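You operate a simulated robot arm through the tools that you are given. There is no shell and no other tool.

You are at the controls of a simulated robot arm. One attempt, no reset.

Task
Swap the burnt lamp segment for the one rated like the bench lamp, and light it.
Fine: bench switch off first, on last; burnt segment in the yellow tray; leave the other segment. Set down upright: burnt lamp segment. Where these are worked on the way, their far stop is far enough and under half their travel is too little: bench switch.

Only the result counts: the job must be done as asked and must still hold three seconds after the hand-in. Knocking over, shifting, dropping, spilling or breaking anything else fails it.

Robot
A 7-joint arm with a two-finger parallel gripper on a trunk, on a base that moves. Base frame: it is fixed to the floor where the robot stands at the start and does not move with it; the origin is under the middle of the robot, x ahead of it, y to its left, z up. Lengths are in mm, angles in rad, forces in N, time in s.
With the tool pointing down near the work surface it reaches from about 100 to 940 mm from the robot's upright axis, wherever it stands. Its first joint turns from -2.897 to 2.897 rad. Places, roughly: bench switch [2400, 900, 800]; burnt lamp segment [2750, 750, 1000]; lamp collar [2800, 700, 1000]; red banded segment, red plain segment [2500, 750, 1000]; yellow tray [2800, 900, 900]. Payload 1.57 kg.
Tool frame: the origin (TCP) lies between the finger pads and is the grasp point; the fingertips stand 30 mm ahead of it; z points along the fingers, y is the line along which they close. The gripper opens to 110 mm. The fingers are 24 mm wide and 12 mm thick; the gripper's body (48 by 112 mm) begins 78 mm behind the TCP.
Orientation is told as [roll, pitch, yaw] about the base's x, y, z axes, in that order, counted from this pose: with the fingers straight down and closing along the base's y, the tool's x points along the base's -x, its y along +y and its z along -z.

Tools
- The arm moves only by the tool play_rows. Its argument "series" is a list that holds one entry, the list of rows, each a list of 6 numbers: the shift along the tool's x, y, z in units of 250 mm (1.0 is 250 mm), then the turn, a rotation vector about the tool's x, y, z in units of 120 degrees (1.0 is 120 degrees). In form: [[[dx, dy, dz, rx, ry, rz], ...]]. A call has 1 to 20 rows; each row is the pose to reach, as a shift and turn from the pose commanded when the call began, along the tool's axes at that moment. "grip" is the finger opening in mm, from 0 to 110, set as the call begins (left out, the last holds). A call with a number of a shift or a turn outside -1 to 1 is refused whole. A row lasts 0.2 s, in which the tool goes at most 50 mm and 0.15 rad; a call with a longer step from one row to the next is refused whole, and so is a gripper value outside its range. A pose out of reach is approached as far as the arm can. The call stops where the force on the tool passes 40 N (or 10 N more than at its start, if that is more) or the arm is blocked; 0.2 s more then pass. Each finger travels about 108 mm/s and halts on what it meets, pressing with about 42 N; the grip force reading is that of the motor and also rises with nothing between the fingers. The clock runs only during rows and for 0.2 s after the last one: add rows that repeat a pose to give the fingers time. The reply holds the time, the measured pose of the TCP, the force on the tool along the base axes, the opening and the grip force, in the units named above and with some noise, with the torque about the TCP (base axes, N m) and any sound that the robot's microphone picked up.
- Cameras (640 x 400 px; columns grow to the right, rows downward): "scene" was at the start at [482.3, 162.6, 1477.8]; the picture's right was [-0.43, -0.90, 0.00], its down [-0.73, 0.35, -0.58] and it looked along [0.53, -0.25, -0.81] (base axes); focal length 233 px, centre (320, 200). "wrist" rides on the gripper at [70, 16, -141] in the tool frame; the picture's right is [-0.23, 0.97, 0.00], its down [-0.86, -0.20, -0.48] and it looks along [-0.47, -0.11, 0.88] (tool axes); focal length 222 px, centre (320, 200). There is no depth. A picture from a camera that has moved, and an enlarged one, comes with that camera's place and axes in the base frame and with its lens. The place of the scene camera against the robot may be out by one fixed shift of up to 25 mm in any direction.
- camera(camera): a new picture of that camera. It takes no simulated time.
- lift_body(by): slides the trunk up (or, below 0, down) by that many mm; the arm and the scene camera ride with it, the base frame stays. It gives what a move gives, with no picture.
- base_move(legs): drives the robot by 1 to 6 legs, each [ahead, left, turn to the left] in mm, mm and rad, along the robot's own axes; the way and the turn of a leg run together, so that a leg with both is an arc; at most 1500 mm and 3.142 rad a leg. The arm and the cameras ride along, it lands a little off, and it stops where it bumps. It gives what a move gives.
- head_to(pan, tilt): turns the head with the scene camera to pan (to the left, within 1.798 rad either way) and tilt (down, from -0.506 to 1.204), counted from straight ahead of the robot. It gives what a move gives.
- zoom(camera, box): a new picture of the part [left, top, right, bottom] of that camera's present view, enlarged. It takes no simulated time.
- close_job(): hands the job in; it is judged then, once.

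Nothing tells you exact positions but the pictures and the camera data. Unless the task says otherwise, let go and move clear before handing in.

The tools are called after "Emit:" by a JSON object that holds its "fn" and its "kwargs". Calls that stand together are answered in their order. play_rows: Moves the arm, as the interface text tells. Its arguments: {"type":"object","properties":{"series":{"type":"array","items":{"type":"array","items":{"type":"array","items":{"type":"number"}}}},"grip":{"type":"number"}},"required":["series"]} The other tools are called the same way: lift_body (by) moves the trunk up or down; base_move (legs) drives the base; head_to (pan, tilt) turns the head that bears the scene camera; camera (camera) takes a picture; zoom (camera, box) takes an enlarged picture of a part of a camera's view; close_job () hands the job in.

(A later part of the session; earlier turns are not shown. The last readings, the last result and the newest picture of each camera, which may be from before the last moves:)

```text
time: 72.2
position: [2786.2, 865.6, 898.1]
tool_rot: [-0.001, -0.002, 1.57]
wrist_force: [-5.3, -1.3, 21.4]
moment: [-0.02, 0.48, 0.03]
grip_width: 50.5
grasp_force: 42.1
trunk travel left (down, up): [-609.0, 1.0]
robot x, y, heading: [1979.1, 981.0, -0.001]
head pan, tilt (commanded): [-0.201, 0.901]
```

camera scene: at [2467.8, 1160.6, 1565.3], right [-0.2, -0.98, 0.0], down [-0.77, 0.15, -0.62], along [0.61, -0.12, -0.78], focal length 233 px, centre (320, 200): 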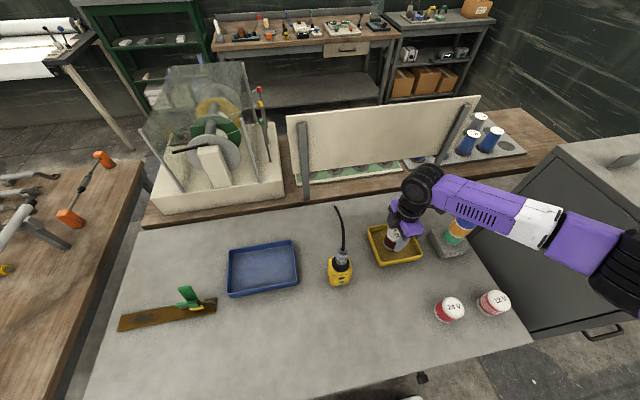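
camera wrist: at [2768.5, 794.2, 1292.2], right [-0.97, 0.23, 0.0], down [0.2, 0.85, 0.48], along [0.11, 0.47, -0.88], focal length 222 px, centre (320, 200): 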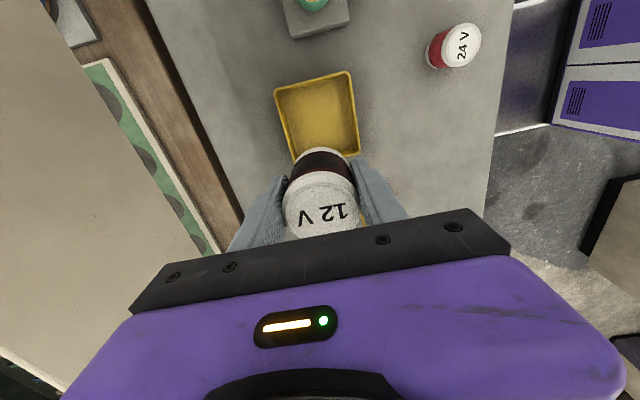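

Contact with the tray floor (21 N at z≈898). I ease off 2 mm, open to 76 mm and rise straight up.

Emit:
{"fn": "play_rows", "kwargs": {"series": [[[0, 0, -0.008, 0, 0, 0], [0, 0, -0.008, 0, 0, 0]]]}}

Emit:
{"fn": "play_rows", "kwargs": {"series": [[[0, 0, 0, 0, 0, 0], [0, 0, 0, 0, 0, 0], [0, 0, 0, 0, 0, 0]]], "grip": 76}}

Emit:
{"fn": "zoom", "kwargs": {"camera": "scene", "box": [350, 200, 450, 275]}}

Emit:
{"fn": "camera", "kwargs": {"camera": "wrist"}}

```text
time: 72.8
position: [2786.7, 864.5, 896.8]
tool_rot: [-0.001, 0.0, 1.571]
wrist_force: [2.1, -0.3, 2.4]
moment: [-0.05, -0.1, -0.01]
grip_width: 50.7
grasp_force: 41.4
trunk travel left (down, up): [-609.0, 1.0]
robot x, y, heading: [1977.5, 978.8, -0.001]
head pan, tilt (commanded): [-0.201, 0.901]
```

```text
time: 73.6
position: [2786.5, 865.8, 897.1]
tool_rot: [-0.001, -0.002, 1.57]
wrist_force: [0.9, -0.5, 0.6]
moment: [0.04, 0.0, 0.0]
grip_width: 76.3
grasp_force: 0.0
trunk travel left (down, up): [-609.0, 1.0]
robot x, y, heading: [1977.2, 978.9, 0.0]
head pan, tilt (commanded): [-0.201, 0.901]
```

```text
5.33 times, centred on (400, 238) of scene
camera zoom: at [2467.8, 1160.7, 1565.3], right [-0.2, -0.98, 0.0], down [-0.77, 0.15, -0.62], along [0.61, -0.12, -0.78], focal length 1244 px, centre (-107, 0)
```

zoom: 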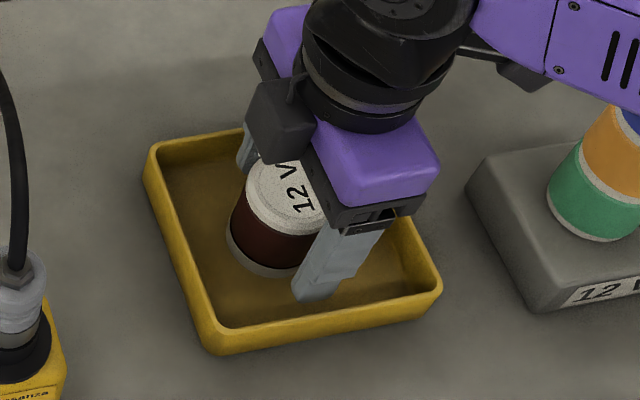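

```text
taken
camera wrist: at [2769.6, 794.6, 1039.6], right [-0.97, 0.23, 0.0], down [0.2, 0.85, 0.48], along [0.11, 0.47, -0.88], focal length 222 px, centre (320, 200)
```

wrist: 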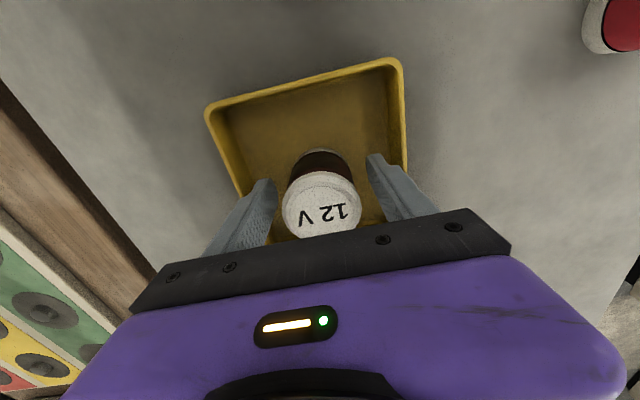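

The burnt segment stands upright in the tray. I rise straight up, then go over to the 12 V banded segment, turning the hand back to yaw 0.

Emit:
{"fn": "play_rows", "kwargs": {"series": [[[0, 0, -0.1, 0, 0, 0], [0, 0, -0.25, 0, 0, 0], [0, 0, -0.4, 0, 0, 0], [0, 0, -0.6, 0, 0, 0], [0, 0, -0.8, 0, 0, 0], [0, 0, -0.98, 0, 0, 0], [0, 0, -0.98, 0, 0, 0]]]}}

Emit:
{"fn": "play_rows", "kwargs": {"series": [[[0.063, 0.077, 0, 0, 0, 0.0625], [0.127, 0.154, 0, 0, 0, 0.125], [0.19, 0.231, 0, 0, 0, 0.1875], [0.253, 0.308, 0, 0, 0, 0.25], [0.317, 0.385, 0, 0, 0, 0.3125], [0.38, 0.462, 0, 0, 0, 0.375], [0.443, 0.539, 0, 0, 0, 0.4375], [0.507, 0.616, 0, 0, 0, 0.5], [0.57, 0.693, 0, 0, 0, 0.5625], [0.633, 0.77, 0, 0, 0, 0.625], [0.697, 0.847, 0, 0, 0, 0.6875], [0.76, 0.924, 0, 0, 0, 0.75], [0.76, 0.924, 0, 0, 0, 0.75]]]}}

Emit:
{"fn": "camera", "kwargs": {"camera": "wrist"}}

Emit:
{"fn": "camera", "kwargs": {"camera": "scene"}}

```text
time: 75.2
position: [2787.8, 866.6, 1143.3]
tool_rot: [-0.001, -0.002, 1.568]
wrist_force: [0.4, -0.1, 0.0]
moment: [0.0, -0.04, -0.01]
grip_width: 75.8
grasp_force: 0.0
trunk travel left (down, up): [-609.0, 1.0]
robot x, y, heading: [1974.7, 976.6, 0.006]
head pan, tilt (commanded): [-0.201, 0.901]
```

```text
time: 78.0
position: [2553.5, 673.9, 1144.0]
tool_rot: [0.002, -0.001, -0.004]
wrist_force: [-0.4, -0.2, 0.3]
moment: [-0.01, 0.03, 0.0]
grip_width: 75.8
grasp_force: 0.0
trunk travel left (down, up): [-609.0, 1.0]
robot x, y, heading: [1978.6, 984.0, 0.003]
head pan, tilt (commanded): [-0.201, 0.901]
```

```text
taken
camera wrist: at [2483.1, 691.2, 1285.3], right [0.23, 0.97, 0.0], down [0.85, -0.2, 0.48], along [0.47, -0.11, -0.88], focal length 222 px, centre (320, 200)
```

wrist: 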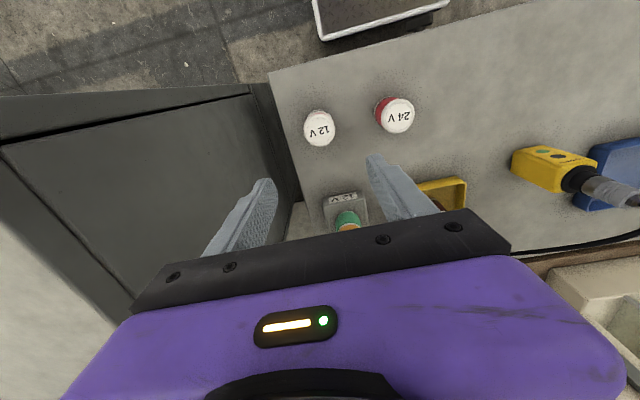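

```text
taken
camera scene: at [2467.7, 1160.6, 1565.3], right [-0.2, -0.98, 0.0], down [-0.77, 0.15, -0.62], along [0.61, -0.12, -0.78], focal length 233 px, centre (320, 200)
```

scene: 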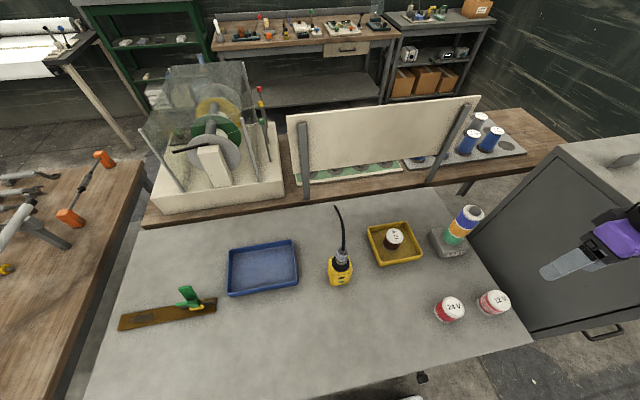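

Emit:
{"fn": "zoom", "kwargs": {"camera": "wrist", "box": [270, 80, 430, 180]}}

Emit:
{"fn": "zoom", "kwargs": {"camera": "scene", "box": [360, 190, 520, 320]}}

```text
4.00 times, centred on (350, 130) of wrist
camera zoom: at [2483.1, 691.2, 1285.3], right [0.23, 0.97, 0.0], down [0.85, -0.2, 0.48], along [0.47, -0.11, -0.88], focal length 888 px, centre (200, 480)
```

zoom: 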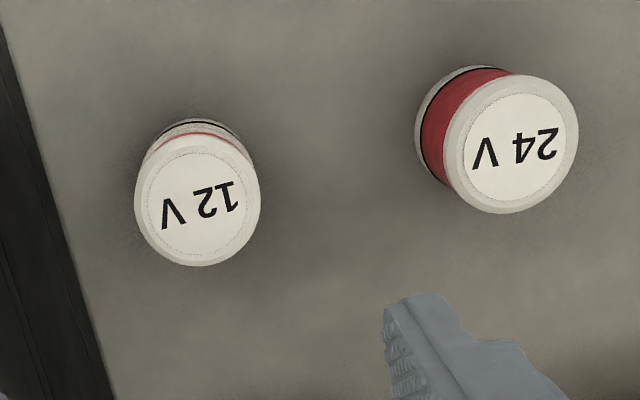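

```text
3.08 times, centred on (440, 255) of scene
camera zoom: at [2467.7, 1160.6, 1565.3], right [-0.2, -0.98, 0.0], down [-0.77, 0.15, -0.62], along [0.61, -0.12, -0.78], focal length 718 px, centre (-49, 31)
```

zoom: 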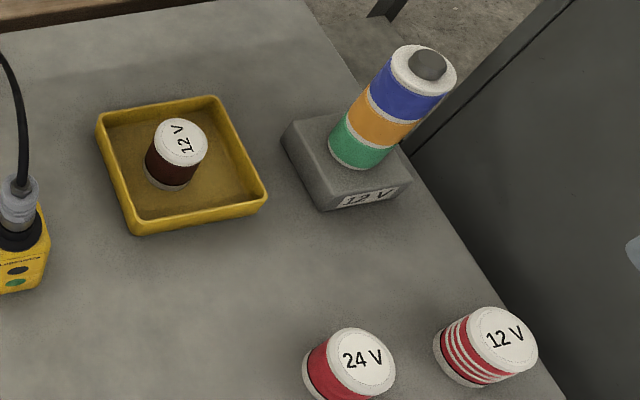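

The burnt one stands upright in the tray; the banded cap is at (2555, 673, 915). I check the arm's clearance to the cabinet before descending beside it.

Emit:
{"fn": "play_rows", "kwargs": {"series": [[[-0.008, -0.006, 0.1, 0, 0, 0], [-0.008, -0.006, 0.25, 0, 0, 0], [-0.008, -0.006, 0.4, 0, 0, 0], [-0.008, -0.006, 0.5, 0, 0, 0], [-0.008, -0.006, 0.5, 0, 0, 0]]], "grip": 84}}

Emit:
{"fn": "head_to", "kwargs": {"pan": -0.9, "tilt": 0.7}}

Emit:
{"fn": "camera", "kwargs": {"camera": "scene"}}

Emit:
{"fn": "camera", "kwargs": {"camera": "wrist"}}

```text
time: 79.2
position: [2555.8, 674.8, 1017.3]
tool_rot: [0.003, -0.001, -0.002]
wrist_force: [-0.1, 0.2, -0.1]
moment: [0.0, -0.02, 0.0]
grip_width: 83.9
grasp_force: 0.1
trunk travel left (down, up): [-609.0, 1.0]
robot x, y, heading: [1980.9, 980.3, -0.001]
head pan, tilt (commanded): [-0.201, 0.901]
```

```text
time: 80.3
position: [2556.6, 674.4, 1016.8]
tool_rot: [0.002, 0.001, -0.003]
wrist_force: [0.2, 0.4, 0.1]
moment: [0.01, -0.01, 0.04]
grip_width: 84.2
grasp_force: 0.0
trunk travel left (down, up): [-609.0, 1.0]
robot x, y, heading: [1978.6, 979.9, 0.006]
head pan, tilt (commanded): [-0.901, 0.7]
```

```text
taken
camera scene: at [2446.7, 1109.1, 1581.4], right [-0.78, -0.62, 0.0], down [-0.4, 0.5, -0.76], along [0.48, -0.6, -0.64], focal length 233 px, centre (320, 200)
```

scene: 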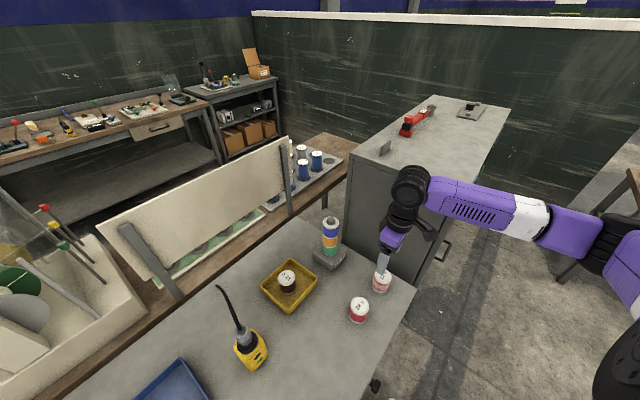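

```text
taken
camera wrist: at [2485.8, 690.8, 1159.2], right [0.23, 0.97, 0.0], down [0.85, -0.2, 0.48], along [0.47, -0.11, -0.88], focal length 222 px, centre (320, 200)
```

wrist: 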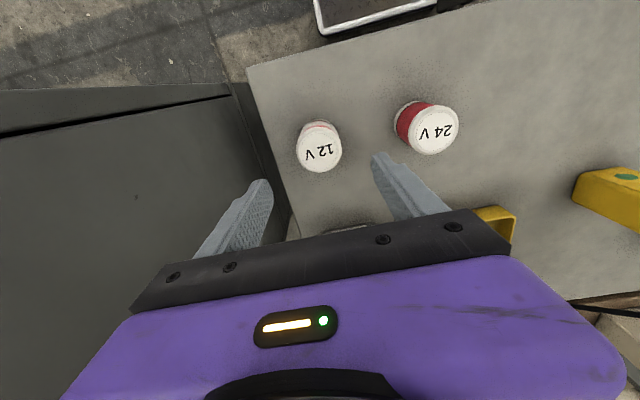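

The wrist joint sits right above the TCP and the forearm runs back in front of the cabinet, so there is room. I check centring once more with a zoom.

Emit:
{"fn": "zoom", "kwargs": {"camera": "wrist", "box": [260, 90, 420, 190]}}

```text
4.00 times, centred on (340, 140) of wrist
camera zoom: at [2485.8, 690.8, 1159.2], right [0.23, 0.97, 0.0], down [0.85, -0.2, 0.48], along [0.47, -0.11, -0.88], focal length 888 px, centre (240, 440)
```

zoom: 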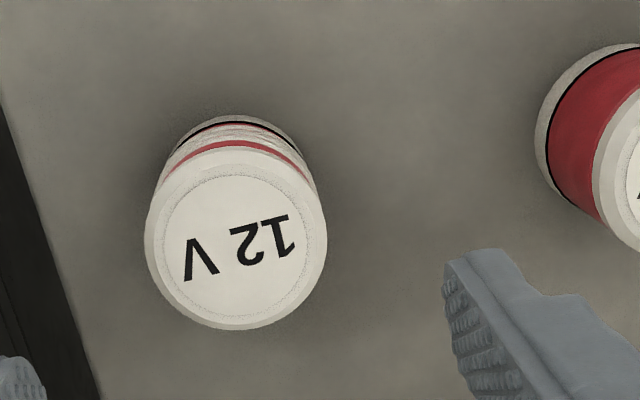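

Centred within a millimetre. I descend to z≈894 and look before closing.

Emit:
{"fn": "play_rows", "kwargs": {"series": [[[0.002, -0.003, 0.1, 0, 0, 0], [0.002, -0.003, 0.2, 0, 0, 0], [0.002, -0.003, 0.3, 0, 0, 0], [0.002, -0.003, 0.4, 0, 0, 0], [0.002, -0.003, 0.46, 0, 0, 0], [0.002, -0.003, 0.494, 0, 0, 0], [0.002, -0.003, 0.494, 0, 0, 0]]]}}

Emit:
{"fn": "camera", "kwargs": {"camera": "wrist"}}

Emit:
{"fn": "camera", "kwargs": {"camera": "scene"}}

```text
time: 81.9
position: [2556.5, 673.5, 894.2]
tool_rot: [0.001, 0.0, -0.001]
wrist_force: [0.6, -0.1, 0.1]
moment: [0.0, -0.02, 0.04]
grip_width: 83.7
grasp_force: 0.0
trunk travel left (down, up): [-609.0, 1.0]
robot x, y, heading: [1977.2, 979.1, 0.003]
head pan, tilt (commanded): [-0.901, 0.7]
```

```text
taken
camera wrist: at [2485.5, 689.2, 1035.4], right [0.23, 0.97, 0.0], down [0.85, -0.2, 0.48], along [0.47, -0.11, -0.88], focal length 222 px, centre (320, 200)
```

wrist: 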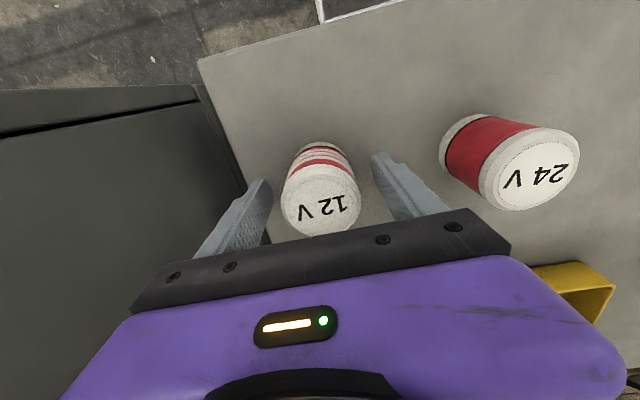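

```text
taken
camera scene: at [2446.6, 1109.1, 1581.4], right [-0.78, -0.62, 0.0], down [-0.4, 0.5, -0.76], along [0.48, -0.6, -0.64], focal length 233 px, centre (320, 200)
```

scene: 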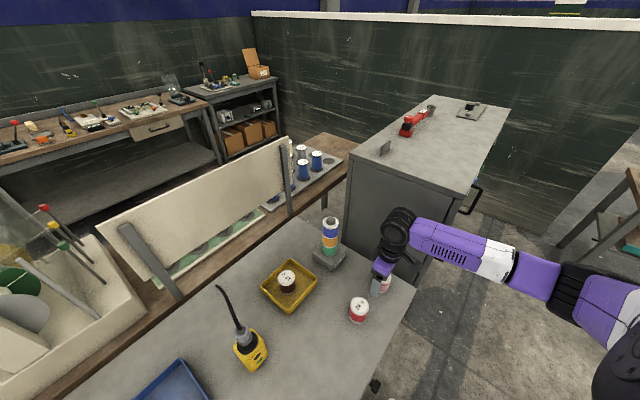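

Well centred, and the 24 V one is clear. I close on the banded segment, then lift it.

Emit:
{"fn": "play_rows", "kwargs": {"series": [[[0, 0, 0, 0, 0, 0], [0, 0, 0, 0, 0, 0], [0, 0, 0, 0, 0, 0], [0, 0, 0, 0, 0, 0], [0, 0, 0, 0, 0, 0]]], "grip": 0}}

Emit:
{"fn": "play_rows", "kwargs": {"series": [[[0, 0, -0.02, 0, 0, 0], [0, 0, -0.06, 0, 0, 0], [0, 0, -0.16, 0, 0, 0], [0, 0, -0.28, 0, 0, 0], [0, 0, -0.28, 0, 0, 0]]]}}

Emit:
{"fn": "camera", "kwargs": {"camera": "wrist"}}

```text
time: 83.1
position: [2555.7, 673.2, 894.7]
tool_rot: [0.002, 0.0, -0.003]
wrist_force: [0.2, 0.4, 0.0]
moment: [-0.04, -0.02, -0.01]
grip_width: 50.7
grasp_force: 41.7
trunk travel left (down, up): [-609.0, 1.0]
robot x, y, heading: [1979.7, 978.2, 0.001]
head pan, tilt (commanded): [-0.901, 0.7]
```

```text
time: 84.3
position: [2554.9, 674.1, 965.9]
tool_rot: [0.002, 0.0, -0.002]
wrist_force: [-0.1, -0.3, -0.3]
moment: [0.01, 0.01, -0.02]
grip_width: 50.9
grasp_force: 42.2
trunk travel left (down, up): [-609.0, 1.0]
robot x, y, heading: [1980.0, 978.4, 0.004]
head pan, tilt (commanded): [-0.901, 0.7]
```

```text
taken
camera wrist: at [2485.7, 689.0, 1107.0], right [0.23, 0.97, 0.0], down [0.86, -0.2, 0.48], along [0.47, -0.11, -0.88], focal length 222 px, centre (320, 200)
```

wrist: 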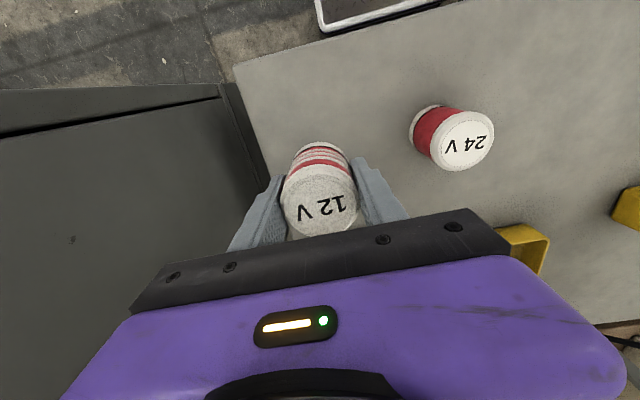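

The banded segment is in hand. I lift it to lamp-clearing height, then carry it over the lamp axis (2753, 688) turning to yaw 90°, the angle at which the burnt one came free.

Emit:
{"fn": "play_rows", "kwargs": {"series": [[[0, 0, -0.16, 0, 0, 0], [0, 0, -0.32, 0, 0, 0], [0, 0, -0.48, 0, 0, 0], [0, 0, -0.64, 0, 0, 0], [0, 0, -0.74, 0, 0, 0], [0, 0, -0.74, 0, 0, 0]]]}}

Emit:
{"fn": "play_rows", "kwargs": {"series": [[[-0.065, 0.005, 0, 0, 0, -0.0625], [-0.13, 0.01, 0, 0, 0, -0.125], [-0.196, 0.015, 0, 0, 0, -0.1875], [-0.261, 0.02, 0, 0, 0, -0.25], [-0.326, 0.025, 0, 0, 0, -0.3125], [-0.391, 0.03, 0, 0, 0, -0.375], [-0.457, 0.035, 0, 0, 0, -0.4375], [-0.522, 0.04, 0, 0, 0, -0.5], [-0.587, 0.045, 0, 0, 0, -0.5625], [-0.652, 0.05, 0, 0, 0, -0.625], [-0.718, 0.055, 0, 0, 0, -0.6875], [-0.788, 0.058, 0, 0, 0, -0.75], [-0.788, 0.058, 0, 0, 0, -0.75]]]}}

Emit:
{"fn": "head_to", "kwargs": {"pan": -0.4, "tilt": 0.8}}

Emit:
{"fn": "camera", "kwargs": {"camera": "scene"}}

Emit:
{"fn": "camera", "kwargs": {"camera": "wrist"}}

```text
time: 85.7
position: [2555.6, 671.9, 1151.0]
tool_rot: [0.001, 0.0, -0.002]
wrist_force: [0.5, 0.7, -1.5]
moment: [0.02, 0.01, -0.02]
grip_width: 50.5
grasp_force: 41.9
trunk travel left (down, up): [-609.0, 1.0]
robot x, y, heading: [1975.5, 985.9, 0.003]
head pan, tilt (commanded): [-0.901, 0.7]
```

```text
time: 88.5
position: [2753.1, 686.1, 1149.1]
tool_rot: [-0.001, -0.002, 1.571]
wrist_force: [0.6, -0.5, -0.7]
moment: [-0.01, -0.01, -0.02]
grip_width: 50.6
grasp_force: 41.9
trunk travel left (down, up): [-609.0, 1.0]
robot x, y, heading: [1978.3, 982.4, -0.002]
head pan, tilt (commanded): [-0.901, 0.7]
```

```text
time: 89.4
position: [2753.2, 685.5, 1148.5]
tool_rot: [0.0, -0.001, 1.57]
wrist_force: [-0.6, 0.5, 0.1]
moment: [0.02, 0.02, -0.02]
grip_width: 50.7
grasp_force: 42.1
trunk travel left (down, up): [-609.0, 1.0]
robot x, y, heading: [1978.5, 983.4, 0.003]
head pan, tilt (commanded): [-0.4, 0.799]
```

```text
taken
camera scene: at [2468.1, 1144.3, 1573.2], right [-0.39, -0.92, 0.0], down [-0.66, 0.28, -0.7], along [0.64, -0.27, -0.72], focal length 233 px, centre (320, 200)
```

scene: 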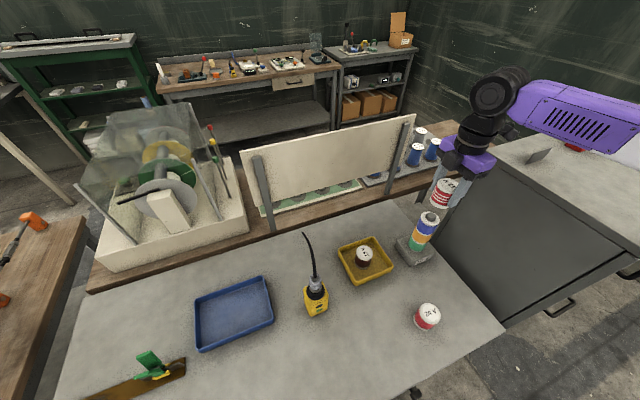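

```text
taken
camera wrist: at [2736.0, 616.4, 1290.6], right [-0.97, 0.23, 0.0], down [0.2, 0.85, 0.48], along [0.11, 0.47, -0.88], focal length 222 px, centre (320, 200)
```

wrist: 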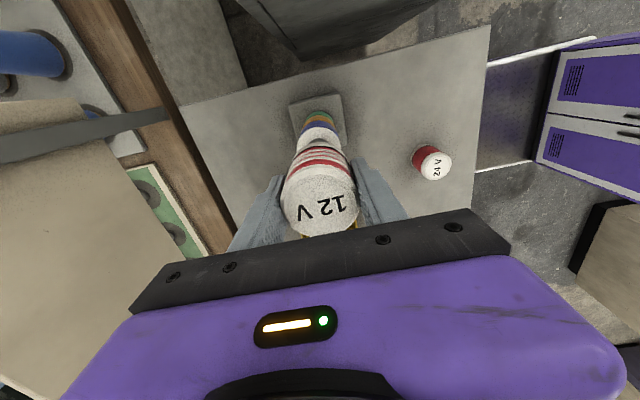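

The segment hangs above the lamp. I check the alignment with zooms of both cameras.

Emit:
{"fn": "zoom", "kwargs": {"camera": "scene", "box": [390, 160, 490, 270]}}

Emit:
{"fn": "zoom", "kwargs": {"camera": "wrist", "box": [260, 80, 380, 180]}}

```text
3.64 times, centred on (440, 215) of scene
camera zoom: at [2468.1, 1144.3, 1573.2], right [-0.39, -0.92, 0.0], down [-0.66, 0.28, -0.7], along [0.64, -0.27, -0.72], focal length 848 px, centre (-116, 146)
```

zoom: 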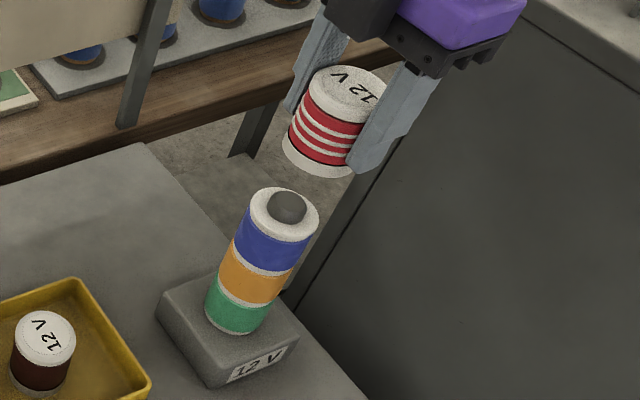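

```text
4.00 times, centred on (320, 130) of wrist
camera zoom: at [2736.0, 616.4, 1290.6], right [-0.97, 0.23, 0.0], down [0.2, 0.85, 0.48], along [0.11, 0.47, -0.88], focal length 888 px, centre (320, 480)
```

zoom: 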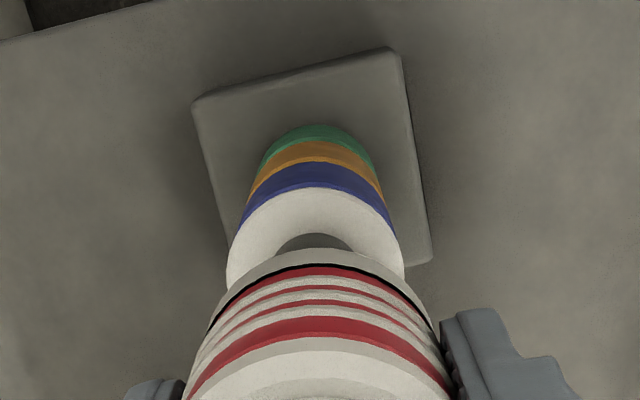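

By the wrist view the segment is within ~1 mm of the collar's axis (a round stub stands on the collar). I descend to just above engagement height.

Emit:
{"fn": "play_rows", "kwargs": {"series": [[[-0.003, -0.002, 0.06, 0, 0, 0], [-0.003, -0.002, 0.12, 0, 0, 0], [-0.003, -0.002, 0.16, 0, 0, 0], [-0.003, -0.002, 0.19, 0, 0, 0], [-0.003, -0.002, 0.19, 0, 0, 0]]]}}

Emit:
{"fn": "zoom", "kwargs": {"camera": "scene", "box": [390, 160, 490, 270]}}

Emit:
{"fn": "zoom", "kwargs": {"camera": "wrist", "box": [260, 80, 380, 180]}}

```text
time: 90.6
position: [2755.2, 687.0, 1102.3]
tool_rot: [0.0, -0.001, 1.571]
wrist_force: [0.0, 0.0, -0.3]
moment: [-0.01, -0.01, 0.0]
grip_width: 50.9
grasp_force: 42.2
trunk travel left (down, up): [-609.0, 1.0]
robot x, y, heading: [1979.1, 983.4, -0.001]
head pan, tilt (commanded): [-0.4, 0.799]
```

```text
3.64 times, centred on (440, 215) of scene
camera zoom: at [2468.1, 1144.3, 1573.2], right [-0.39, -0.92, 0.0], down [-0.66, 0.28, -0.7], along [0.64, -0.27, -0.72], focal length 848 px, centre (-116, 146)
```

zoom: 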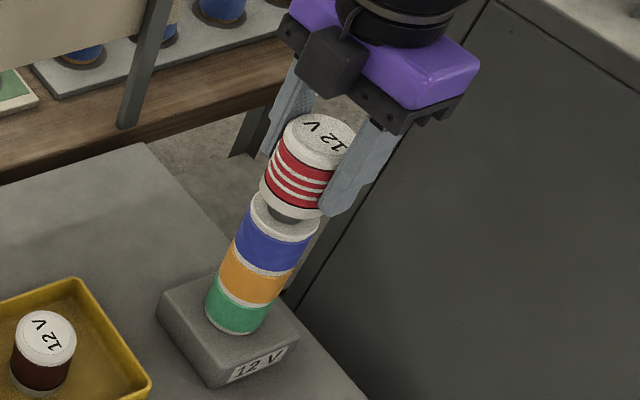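

```text
4.00 times, centred on (320, 130) of wrist
camera zoom: at [2737.8, 617.6, 1242.3], right [-0.97, 0.23, 0.0], down [0.2, 0.85, 0.48], along [0.11, 0.47, -0.88], focal length 888 px, centre (320, 480)
```

zoom: 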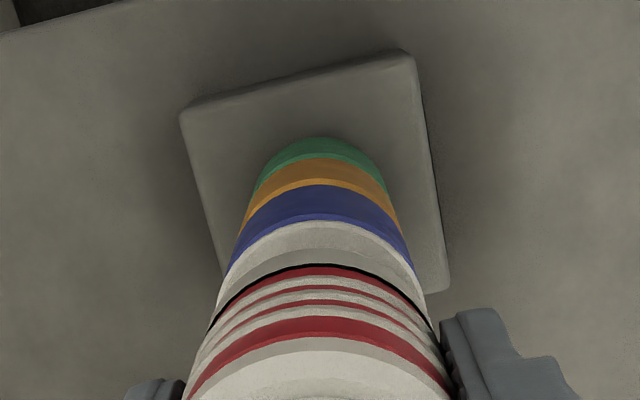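

Aligned to within a millimetre. I lower onto the stub slowly, watching the force.

Emit:
{"fn": "play_rows", "kwargs": {"series": [[[0.003, 0, 0.016, 0, 0, 0], [0.003, 0, 0.032, 0, 0, 0], [0.003, 0, 0.044, 0, 0, 0], [0.003, 0, 0.044, 0, 0, 0]]]}}

Emit:
{"fn": "play_rows", "kwargs": {"series": [[[0, 0, 0.006, 0, 0, 0], [0, 0, 0.012, 0, 0, 0], [0, 0, 0.012, 0, 0, 0]]]}}

```text
time: 91.6
position: [2753.8, 687.2, 1090.3]
tool_rot: [0.001, -0.002, 1.568]
wrist_force: [-0.8, 0.4, -0.3]
moment: [0.01, 0.0, -0.02]
grip_width: 50.6
grasp_force: 42.7
trunk travel left (down, up): [-609.0, 1.0]
robot x, y, heading: [1977.5, 980.8, 0.003]
head pan, tilt (commanded): [-0.4, 0.799]
```

```text
time: 92.4
position: [2753.2, 686.6, 1087.0]
tool_rot: [0.0, -0.001, 1.568]
wrist_force: [0.9, 0.3, -1.4]
moment: [-0.01, -0.02, -0.03]
grip_width: 50.7
grasp_force: 41.5
trunk travel left (down, up): [-609.0, 1.0]
robot x, y, heading: [1975.6, 982.0, 0.001]
head pan, tilt (commanded): [-0.4, 0.799]
```

No contact yet at 1087; 2 mm further, then again.

Emit:
{"fn": "play_rows", "kwargs": {"series": [[[0, 0, 0.004, 0, 0, 0], [0, 0, 0.008, 0, 0, 0], [0, 0, 0.008, 0, 0, 0]]]}}

Emit:
{"fn": "zoom", "kwargs": {"camera": "scene", "box": [400, 180, 480, 260]}}

```text
time: 93.2
position: [2754.9, 686.4, 1085.9]
tool_rot: [0.0, 0.0, 1.569]
wrist_force: [0.1, 0.6, 0.1]
moment: [-0.02, -0.01, -0.02]
grip_width: 50.8
grasp_force: 42.1
trunk travel left (down, up): [-609.0, 1.0]
robot x, y, heading: [1981.6, 981.6, 0.002]
head pan, tilt (commanded): [-0.4, 0.799]
```

```text
5.00 times, centred on (440, 220) of scene
camera zoom: at [2468.1, 1144.3, 1573.2], right [-0.39, -0.92, 0.0], down [-0.66, 0.28, -0.7], along [0.64, -0.27, -0.72], focal length 1166 px, centre (-280, 100)
```

zoom: 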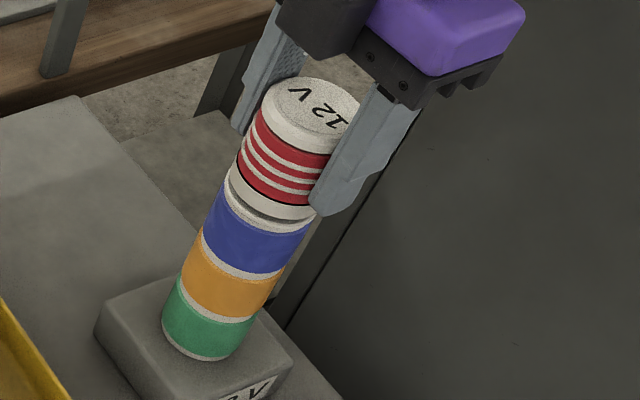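

A gap of several mm is still visible; I keep lowering in 2 mm steps.

Emit:
{"fn": "play_rows", "kwargs": {"series": [[[0, 0, 0.004, 0, 0, 0], [0, 0, 0.008, 0, 0, 0], [0, 0, 0.008, 0, 0, 0]]]}}

Emit:
{"fn": "play_rows", "kwargs": {"series": [[[0, 0, 0.004, 0, 0, 0], [0, 0, 0.006, 0, 0, 0], [0, 0, 0.006, 0, 0, 0]]]}}

```text
time: 94.0
position: [2754.9, 686.3, 1084.9]
tool_rot: [-0.001, -0.001, 1.57]
wrist_force: [0.2, 0.5, -0.7]
moment: [-0.01, 0.02, 0.02]
grip_width: 50.7
grasp_force: 41.8
trunk travel left (down, up): [-609.0, 1.0]
robot x, y, heading: [1975.3, 982.5, 0.004]
head pan, tilt (commanded): [-0.4, 0.799]
```

```text
time: 94.8
position: [2753.3, 686.4, 1082.2]
tool_rot: [-0.001, 0.001, 1.568]
wrist_force: [-0.1, -0.1, -1.0]
moment: [-0.03, 0.01, 0.01]
grip_width: 50.7
grasp_force: 42.0
trunk travel left (down, up): [-609.0, 1.0]
robot x, y, heading: [1977.8, 980.2, -0.0]
head pan, tilt (commanded): [-0.4, 0.799]
```

Emit:
{"fn": "play_rows", "kwargs": {"series": [[[0, 0, 0.004, 0, 0, 0], [0, 0, 0.008, 0, 0, 0], [0, 0, 0.008, 0, 0, 0]]]}}

Emit:
{"fn": "zoom", "kwargs": {"camera": "scene", "box": [400, 180, 480, 260]}}

```text
time: 95.6
position: [2755.1, 687.0, 1081.2]
tool_rot: [-0.002, -0.003, 1.569]
wrist_force: [0.2, -1.8, 19.4]
moment: [0.37, 1.02, -0.02]
grip_width: 50.8
grasp_force: 41.7
trunk travel left (down, up): [-609.0, 1.0]
robot x, y, heading: [1975.9, 979.7, 0.006]
head pan, tilt (commanded): [-0.4, 0.799]
```

```text
5.00 times, centred on (440, 220) of scene
camera zoom: at [2467.5, 1144.5, 1573.7], right [-0.39, -0.92, 0.0], down [-0.66, 0.28, -0.7], along [0.64, -0.27, -0.72], focal length 1166 px, centre (-280, 100)
```

zoom: 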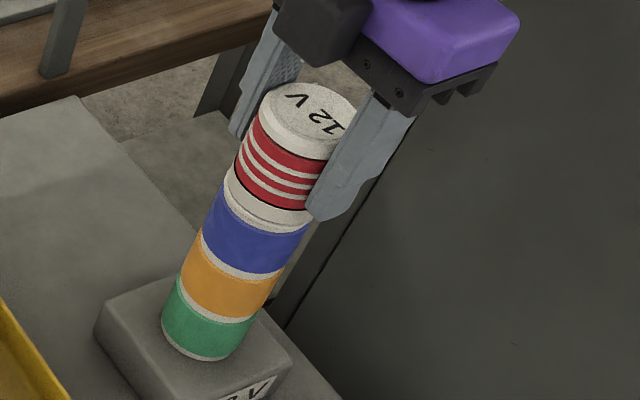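

Contact (19 N). Now I twist clockwise (seen from above) 22°, watching whether it draws down.

Emit:
{"fn": "play_rows", "kwargs": {"series": [[[0, 0, -0.003, 0, 0, 0.0625], [0, 0, -0.003, 0, 0, 0.125], [0, 0, -0.003, 0, 0, 0.1875], [0, 0, -0.003, 0, 0, 0.1875]]]}}

Emit:
{"fn": "zoom", "kwargs": {"camera": "scene", "box": [400, 180, 480, 260]}}

Emit:
{"fn": "camera", "kwargs": {"camera": "wrist"}}

```text
time: 96.6
position: [2753.9, 686.6, 1080.1]
tool_rot: [0.003, -0.002, 1.175]
wrist_force: [-0.9, -1.4, 7.7]
moment: [-0.18, -0.1, 0.0]
grip_width: 50.5
grasp_force: 42.3
trunk travel left (down, up): [-609.0, 1.0]
robot x, y, heading: [1976.4, 983.1, 0.005]
head pan, tilt (commanded): [-0.4, 0.799]
```

```text
5.00 times, centred on (440, 220) of scene
camera zoom: at [2467.9, 1144.4, 1573.2], right [-0.39, -0.92, 0.0], down [-0.66, 0.28, -0.7], along [0.64, -0.27, -0.72], focal length 1166 px, centre (-280, 100)
```

zoom: 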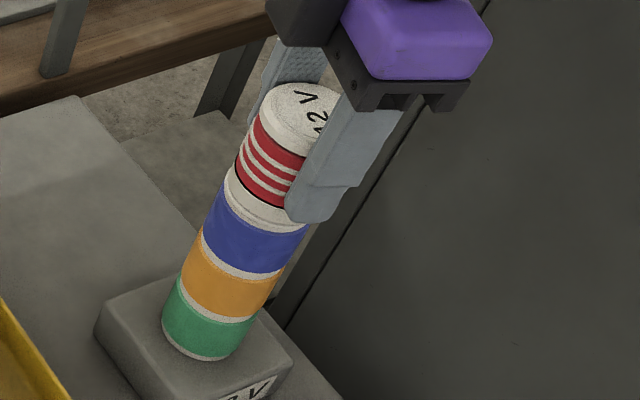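

```text
taken
camera wrist: at [2711.3, 628.3, 1222.1], right [-0.81, 0.59, 0.0], down [0.51, 0.71, 0.48], along [0.28, 0.39, -0.88], focal length 222 px, centre (320, 200)
```

wrist: 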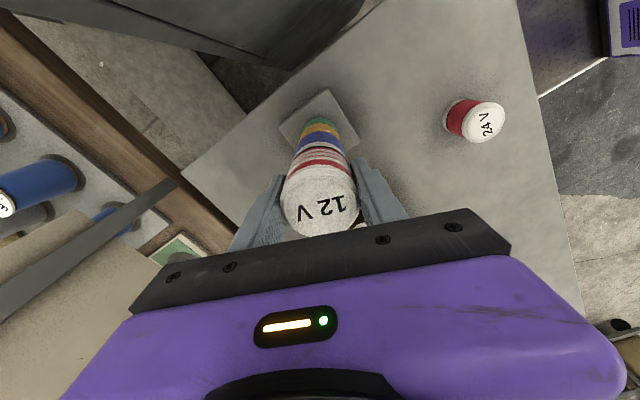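

The push fell as it turned, so it's drawing down. I continue clockwise, following down about 1.2 mm per 22°.

Emit:
{"fn": "play_rows", "kwargs": {"series": [[[0, 0, 0.0017, 0, 0, 0.0625], [0, 0, 0.0034, 0, 0, 0.125], [0, 0, 0.005, 0, 0, 0.1875], [0, 0, 0.005, 0, 0, 0.1875]]]}}

```text
time: 97.6
position: [2754.0, 687.5, 1080.0]
tool_rot: [0.001, -0.002, 0.785]
wrist_force: [-3.4, 0.4, 11.6]
moment: [-0.36, -0.29, 0.54]
grip_width: 50.6
grasp_force: 41.8
trunk travel left (down, up): [-609.0, 1.0]
robot x, y, heading: [1979.4, 979.4, -0.0]
head pan, tilt (commanded): [-0.4, 0.799]
```

A resisting torque of 0.54 N·m has appeared. I look whether the segment still turns with the hand or has reached its stop.

Emit:
{"fn": "camera", "kwargs": {"camera": "wrist"}}

Emit:
{"fn": "zoom", "kwargs": {"camera": "scene", "box": [400, 180, 480, 260]}}

Emit:
{"fn": "zoom", "kwargs": {"camera": "wrist", "box": [270, 130, 370, 240]}}

```text
taken
camera wrist: at [2692.6, 649.5, 1221.7], right [-0.53, 0.85, 0.0], down [0.75, 0.46, 0.48], along [0.41, 0.25, -0.88], focal length 222 px, centre (320, 200)
```

wrist: 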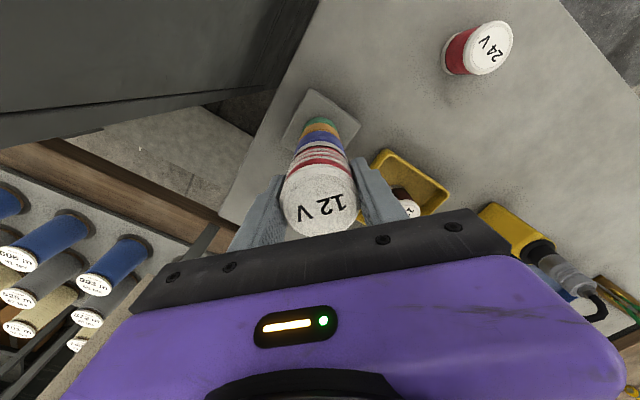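

```text
5.00 times, centred on (440, 220) of scene
camera zoom: at [2467.6, 1144.5, 1573.4], right [-0.39, -0.92, 0.0], down [-0.66, 0.28, -0.7], along [0.64, -0.27, -0.72], focal length 1166 px, centre (-280, 100)
```

zoom: 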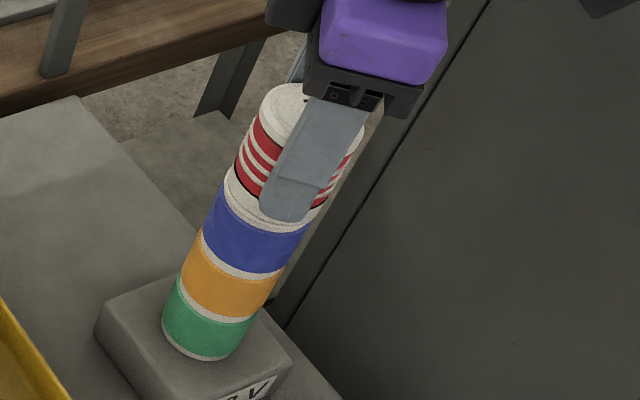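

```text
3.64 times, centred on (320, 185) of wrist
camera zoom: at [2692.6, 649.5, 1221.7], right [-0.53, 0.85, 0.0], down [0.75, 0.46, 0.48], along [0.41, 0.25, -0.88], focal length 808 px, centre (320, 254)
```

zoom: 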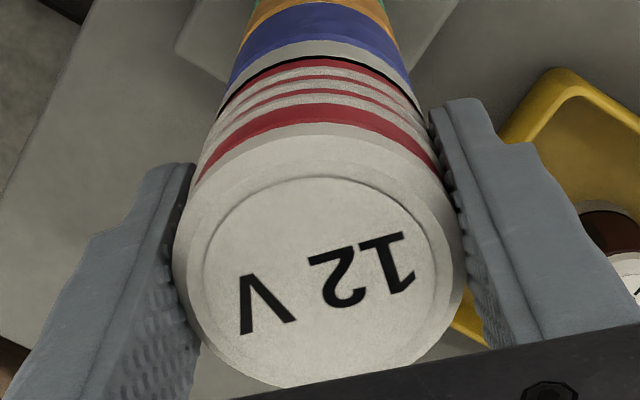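

The text is still aligned with the hand, so it is turning with it; the band shows it's almost seated. I turn another 15° gently to see if the torque climbs.

Emit:
{"fn": "play_rows", "kwargs": {"series": [[[0, 0, 0.001, 0, 0, 0.04], [0, 0, 0.002, 0, 0, 0.08], [0, 0, 0.002, 0, 0, 0.125], [0, 0, 0.002, 0, 0, 0.125]]]}}

Emit:
{"fn": "zoom", "kwargs": {"camera": "wrist", "box": [270, 130, 370, 240]}}

```text
time: 98.6
position: [2753.4, 688.2, 1077.7]
tool_rot: [0.004, 0.001, 0.519]
wrist_force: [-2.1, 2.2, -0.8]
moment: [0.04, -0.01, 0.55]
grip_width: 50.2
grasp_force: 41.9
trunk travel left (down, up): [-609.0, 1.0]
robot x, y, heading: [1976.0, 982.4, -0.0]
head pan, tilt (commanded): [-0.4, 0.799]
```

```text
3.64 times, centred on (320, 185) of wrist
camera zoom: at [2684.5, 666.1, 1220.5], right [-0.29, 0.96, 0.0], down [0.84, 0.25, 0.48], along [0.46, 0.14, -0.88], focal length 808 px, centre (320, 254)
```

zoom: 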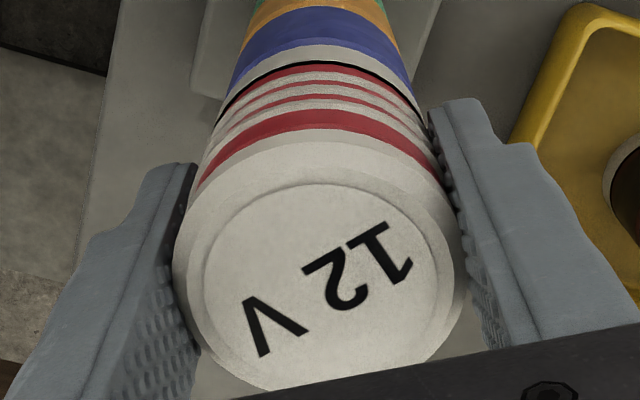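

The segment has stopped turning while the hand slipped around it by ~15°: it has hit a stop. I zoom in closely to see whether it is fully seated on the collar.

Emit:
{"fn": "zoom", "kwargs": {"camera": "scene", "box": [420, 190, 470, 240]}}

Emit:
{"fn": "zoom", "kwargs": {"camera": "wrist", "box": [295, 125, 355, 170]}}

```text
8.00 times, centred on (445, 215) of scene
camera zoom: at [2468.1, 1144.4, 1573.1], right [-0.39, -0.92, 0.0], down [-0.66, 0.28, -0.7], along [0.64, -0.27, -0.72], focal length 1866 px, centre (-680, 80)
```

zoom: 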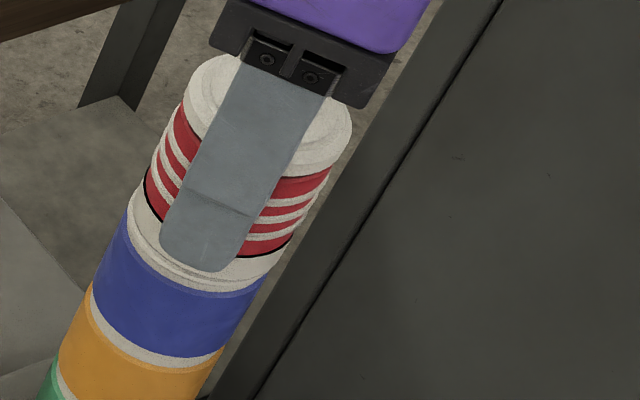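

```text
8.89 times, centred on (325, 148) of wrist
camera zoom: at [2684.5, 666.1, 1220.5], right [-0.29, 0.96, 0.0], down [0.84, 0.25, 0.48], along [0.46, 0.14, -0.88], focal length 1974 px, centre (276, 667)
```

zoom: 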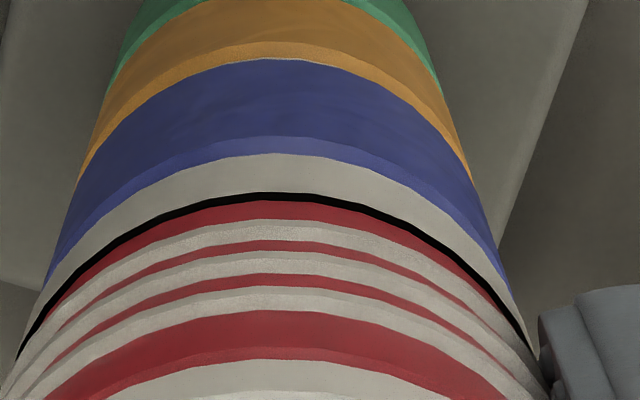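

The band between the red body and the blue segment now measures ~14 mm, as it did (16 mm) with the burnt one locked, so it is seated. I test the lock with a light 2 mm pull.

Emit:
{"fn": "play_rows", "kwargs": {"series": [[[0, 0, -0.004, 0, 0, 0], [0, 0, -0.008, 0, 0, 0], [0, 0, -0.008, 0, 0, 0]]]}}

Emit:
{"fn": "zoom", "kwargs": {"camera": "wrist", "box": [295, 125, 355, 170]}}

```text
time: 99.4
position: [2752.3, 686.9, 1078.2]
tool_rot: [0.004, 0.002, 0.523]
wrist_force: [0.3, 1.7, -26.2]
moment: [0.08, -0.24, 0.22]
grip_width: 50.1
grasp_force: 41.9
trunk travel left (down, up): [-609.0, 1.0]
robot x, y, heading: [1980.8, 979.5, 0.003]
head pan, tilt (commanded): [-0.4, 0.799]
```

```text
8.89 times, centred on (325, 148) of wrist
camera zoom: at [2684.8, 666.0, 1220.7], right [-0.29, 0.96, 0.0], down [0.84, 0.25, 0.48], along [0.46, 0.14, -0.88], focal length 1974 px, centre (276, 667)
```

zoom: 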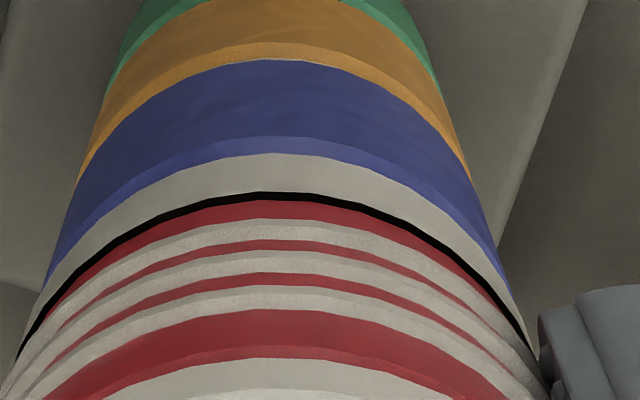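

It holds against 26 N with no rise, so it's locked axially. I relieve the pull and twist clockwise once more to be sure it is at the stop.

Emit:
{"fn": "play_rows", "kwargs": {"series": [[[0, 0, 0.004, 0, 0, 0], [0, 0, 0.008, 0, 0, 0], [0, 0, 0.008, 0, 0, 0.05], [0, 0, 0.008, 0, 0, 0.1], [0, 0, 0.008, 0, 0, 0.15], [0, 0, 0.008, 0, 0, 0.15]]]}}

Emit:
{"fn": "zoom", "kwargs": {"camera": "wrist", "box": [270, 130, 370, 240]}}

```text
time: 100.8
position: [2754.7, 686.8, 1080.5]
tool_rot: [0.0, -0.002, 0.206]
wrist_force: [-2.6, 7.3, 10.5]
moment: [0.47, 0.32, 0.92]
grip_width: 50.2
grasp_force: 42.2
trunk travel left (down, up): [-609.0, 1.0]
robot x, y, heading: [1977.0, 981.9, 0.001]
head pan, tilt (commanded): [-0.4, 0.799]
```

```text
3.64 times, centred on (320, 185) of wrist
camera zoom: at [2681.7, 688.5, 1222.6], right [0.02, 1.0, 0.0], down [0.88, -0.02, 0.48], along [0.48, -0.01, -0.88], focal length 808 px, centre (320, 254)
```

zoom: 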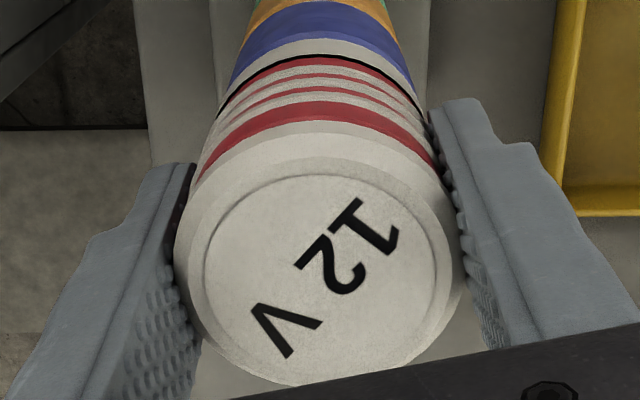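

It doesn't turn further (0.92 N·m, hand slips): it is at its stop. I release it and rise straight up.

Emit:
{"fn": "play_rows", "kwargs": {"series": [[[0, 0, -0.004, 0, 0, 0], [0, 0, -0.004, 0, 0, 0]]]}}

Emit:
{"fn": "play_rows", "kwargs": {"series": [[[0, 0, 0, 0, 0, 0], [0, 0, 0, 0, 0, 0], [0, 0, 0, 0, 0, 0]]], "grip": 90}}

Emit:
{"fn": "camera", "kwargs": {"camera": "wrist"}}

```text
time: 101.4
position: [2754.4, 687.1, 1081.7]
tool_rot: [0.003, -0.001, 0.206]
wrist_force: [3.8, 8.3, 8.8]
moment: [0.42, -0.08, 0.65]
grip_width: 50.5
grasp_force: 42.0
trunk travel left (down, up): [-609.0, 1.0]
robot x, y, heading: [1975.3, 978.7, 0.005]
head pan, tilt (commanded): [-0.4, 0.799]
```

```text
time: 102.2
position: [2754.0, 685.1, 1080.9]
tool_rot: [0.001, -0.002, 0.209]
wrist_force: [-0.1, -0.2, -0.1]
moment: [0.0, -0.02, -0.02]
grip_width: 89.9
grasp_force: 0.1
trunk travel left (down, up): [-609.0, 1.0]
robot x, y, heading: [1975.5, 980.4, 0.004]
head pan, tilt (commanded): [-0.4, 0.799]
```

```text
taken
camera wrist: at [2681.2, 687.7, 1222.2], right [0.02, 1.0, 0.0], down [0.88, -0.02, 0.48], along [0.48, -0.01, -0.88], focal length 222 px, centre (320, 200)
```

wrist: 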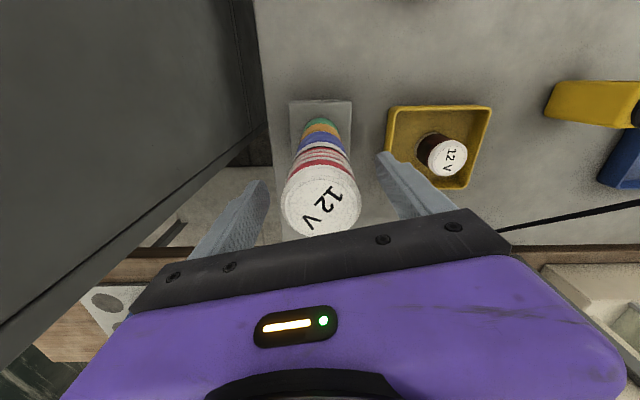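

The new segment stands in place. I rise clear and turn the hand back to yaw 0.

Emit:
{"fn": "play_rows", "kwargs": {"series": [[[0, 0, -0.08, 0, 0, 0], [0, 0, -0.2, 0, 0, 0], [0, 0, -0.32, 0, 0, 0], [0, 0, -0.4, 0, 0, 0.05], [0, 0, -0.4, 0, 0, 0.1], [0, 0, -0.4, 0, 0, 0.1]]]}}

Emit:
{"fn": "play_rows", "kwargs": {"series": [[[0.1, 0.11, 0, 0, 0, 0], [0.2, 0.22, 0, 0, 0, 0], [0.3, 0.33, 0, 0, 0, 0], [0.4, 0.44, 0, 0, 0, 0], [0.5, 0.55, 0, 0, 0, 0], [0.6, 0.66, 0, 0, 0, 0], [0.7, 0.77, 0, 0, 0, 0], [0.8, 0.88, 0, 0, 0, 0], [0.8, 0.88, 0, 0, 0, 0]]]}}

Emit:
{"fn": "camera", "kwargs": {"camera": "scene"}}

Emit:
{"fn": "camera", "kwargs": {"camera": "wrist"}}

```text
time: 103.6
position: [2753.1, 685.4, 1180.2]
tool_rot: [0.002, -0.001, -0.004]
wrist_force: [0.1, 0.0, -0.7]
moment: [-0.02, 0.01, 0.0]
grip_width: 90.1
grasp_force: 0.1
trunk travel left (down, up): [-609.0, 1.0]
robot x, y, heading: [1979.2, 978.3, 0.002]
head pan, tilt (commanded): [-0.4, 0.799]
```

```text
time: 105.6
position: [2557.5, 906.9, 1182.1]
tool_rot: [0.004, 0.005, -0.003]
wrist_force: [0.8, -0.2, 0.0]
moment: [-0.05, 0.02, 0.02]
grip_width: 90.0
grasp_force: 0.0
out of reach, approached as far as the arm can: row 8, 9
trunk travel left (down, up): [-609.0, 1.0]
robot x, y, heading: [1978.8, 981.3, 0.003]
head pan, tilt (commanded): [-0.4, 0.799]
```

```text
taken
camera scene: at [2468.2, 1144.4, 1573.2], right [-0.39, -0.92, 0.0], down [-0.66, 0.28, -0.7], along [0.64, -0.27, -0.72], focal length 233 px, centre (320, 200)
```

scene: 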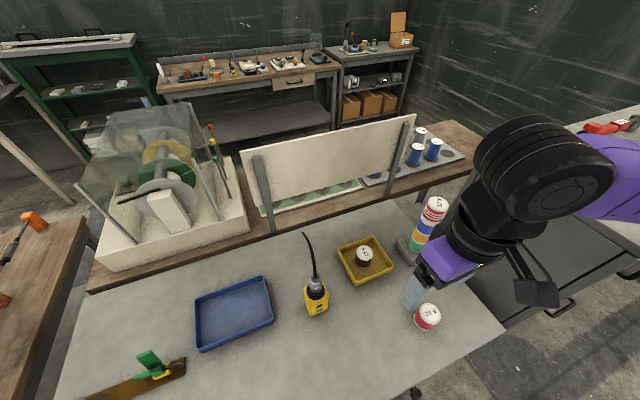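

```text
taken
camera wrist: at [2488.8, 923.6, 1323.2], right [0.23, 0.97, 0.0], down [0.86, -0.2, 0.47], along [0.46, -0.11, -0.88], focal length 222 px, centre (320, 200)
```

wrist: 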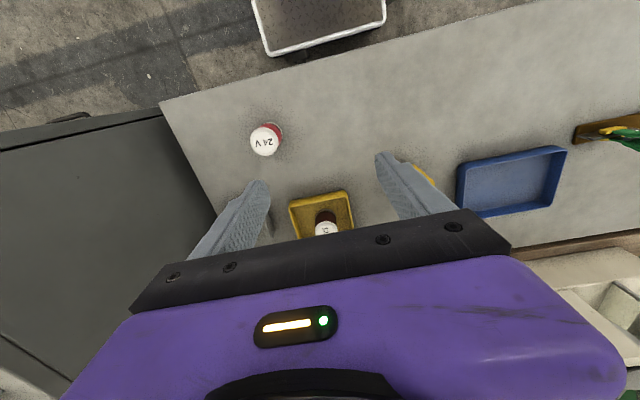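

The lamp now carries the banded red segment. I back the base away from the bench to the place where I worked the switch before.

Emit:
{"fn": "base_move", "kwargs": {"legs": [[-386, -44, 0.003]]}}

Emit:
{"fn": "lift_body", "kwargs": {"by": -84}}

Emit:
{"fn": "play_rows", "kwargs": {"series": [[[0, 0, 0.12, 0, 0, 0], [0, 0, 0.24, 0, 0, 0], [0, 0, 0.36, 0, 0, 0], [0, 0, 0.48, 0, 0, 0], [0, 0, 0.6, 0, 0, 0], [0, 0, 0.72, 0, 0, 0], [0, 0, 0.74, 0, 0, 0], [0, 0, 0.74, 0, 0, 0]]], "grip": 60}}

```text
time: 108.1
position: [2172.3, 864.0, 1180.7]
tool_rot: [0.003, 0.003, 0.003]
wrist_force: [-0.4, 0.2, -0.2]
moment: [0.0, 0.02, -0.03]
grip_width: 89.9
grasp_force: 0.1
trunk travel left (down, up): [-609.0, 1.0]
robot x, y, heading: [1590.4, 931.7, 0.007]
head pan, tilt (commanded): [-0.4, 0.799]
```

```text
time: 109.3
position: [2172.6, 864.0, 1097.3]
tool_rot: [0.004, 0.003, 0.003]
wrist_force: [0.3, -0.3, 0.1]
moment: [-0.02, 0.0, 0.02]
grip_width: 89.9
grasp_force: 0.0
trunk travel left (down, up): [-525.0, 85.0]
robot x, y, heading: [1591.7, 936.7, 0.009]
head pan, tilt (commanded): [-0.4, 0.799]
```

```text
time: 111.1
position: [2172.4, 865.2, 912.5]
tool_rot: [0.003, 0.003, 0.006]
wrist_force: [-0.1, 0.3, 0.7]
moment: [0.0, -0.03, 0.01]
grip_width: 59.9
grasp_force: 0.1
trunk travel left (down, up): [-525.0, 85.0]
robot x, y, heading: [1592.8, 933.9, 0.01]
head pan, tilt (commanded): [-0.4, 0.799]
```

Same configuration as at the start; I turn the tool to point forward again.

Emit:
{"fn": "play_rows", "kwargs": {"series": [[[-0.05, 0, 0, 0, -0.0625, 0], [-0.1, 0, 0, 0, -0.125, 0], [-0.15, 0, 0, 0, -0.1875, 0], [-0.2, 0, 0, 0, -0.25, 0], [-0.25, 0, 0, 0, -0.3125, 0], [-0.3, 0, 0, 0, -0.375, 0], [-0.35, 0, 0, 0, -0.4375, 0], [-0.4, 0, 0, 0, -0.5, 0], [-0.45, 0, 0, 0, -0.5625, 0], [-0.5, 0, 0, 0, -0.625, 0], [-0.55, 0, 0, 0, -0.6875, 0], [-0.6, 0, 0, 0, -0.75, 0]]]}}

Emit:
{"fn": "camera", "kwargs": {"camera": "wrist"}}

```text
time: 113.7
position: [2321.2, 864.8, 912.1]
tool_rot: [0.752, -1.567, -0.748]
wrist_force: [0.5, 0.5, -0.6]
moment: [-0.01, 0.05, -0.02]
grip_width: 60.1
grasp_force: 0.0
trunk travel left (down, up): [-525.0, 85.0]
robot x, y, heading: [1592.7, 936.8, 0.002]
head pan, tilt (commanded): [-0.4, 0.799]
```

```text
taken
camera wrist: at [2179.0, 881.7, 842.7], right [0.0, 0.97, 0.23], down [-0.48, -0.2, 0.86], along [0.88, -0.11, 0.46], focal length 222 px, centre (320, 200)
```

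wrist: 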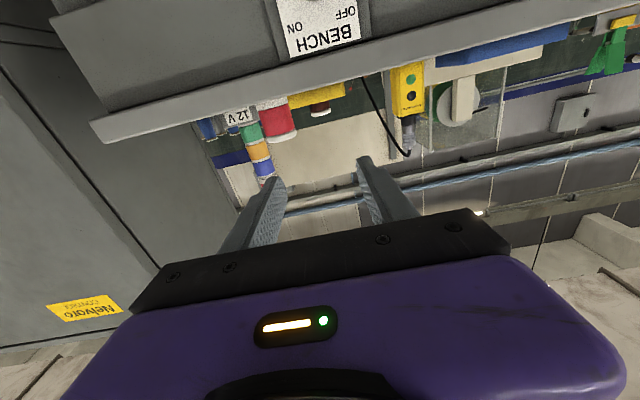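

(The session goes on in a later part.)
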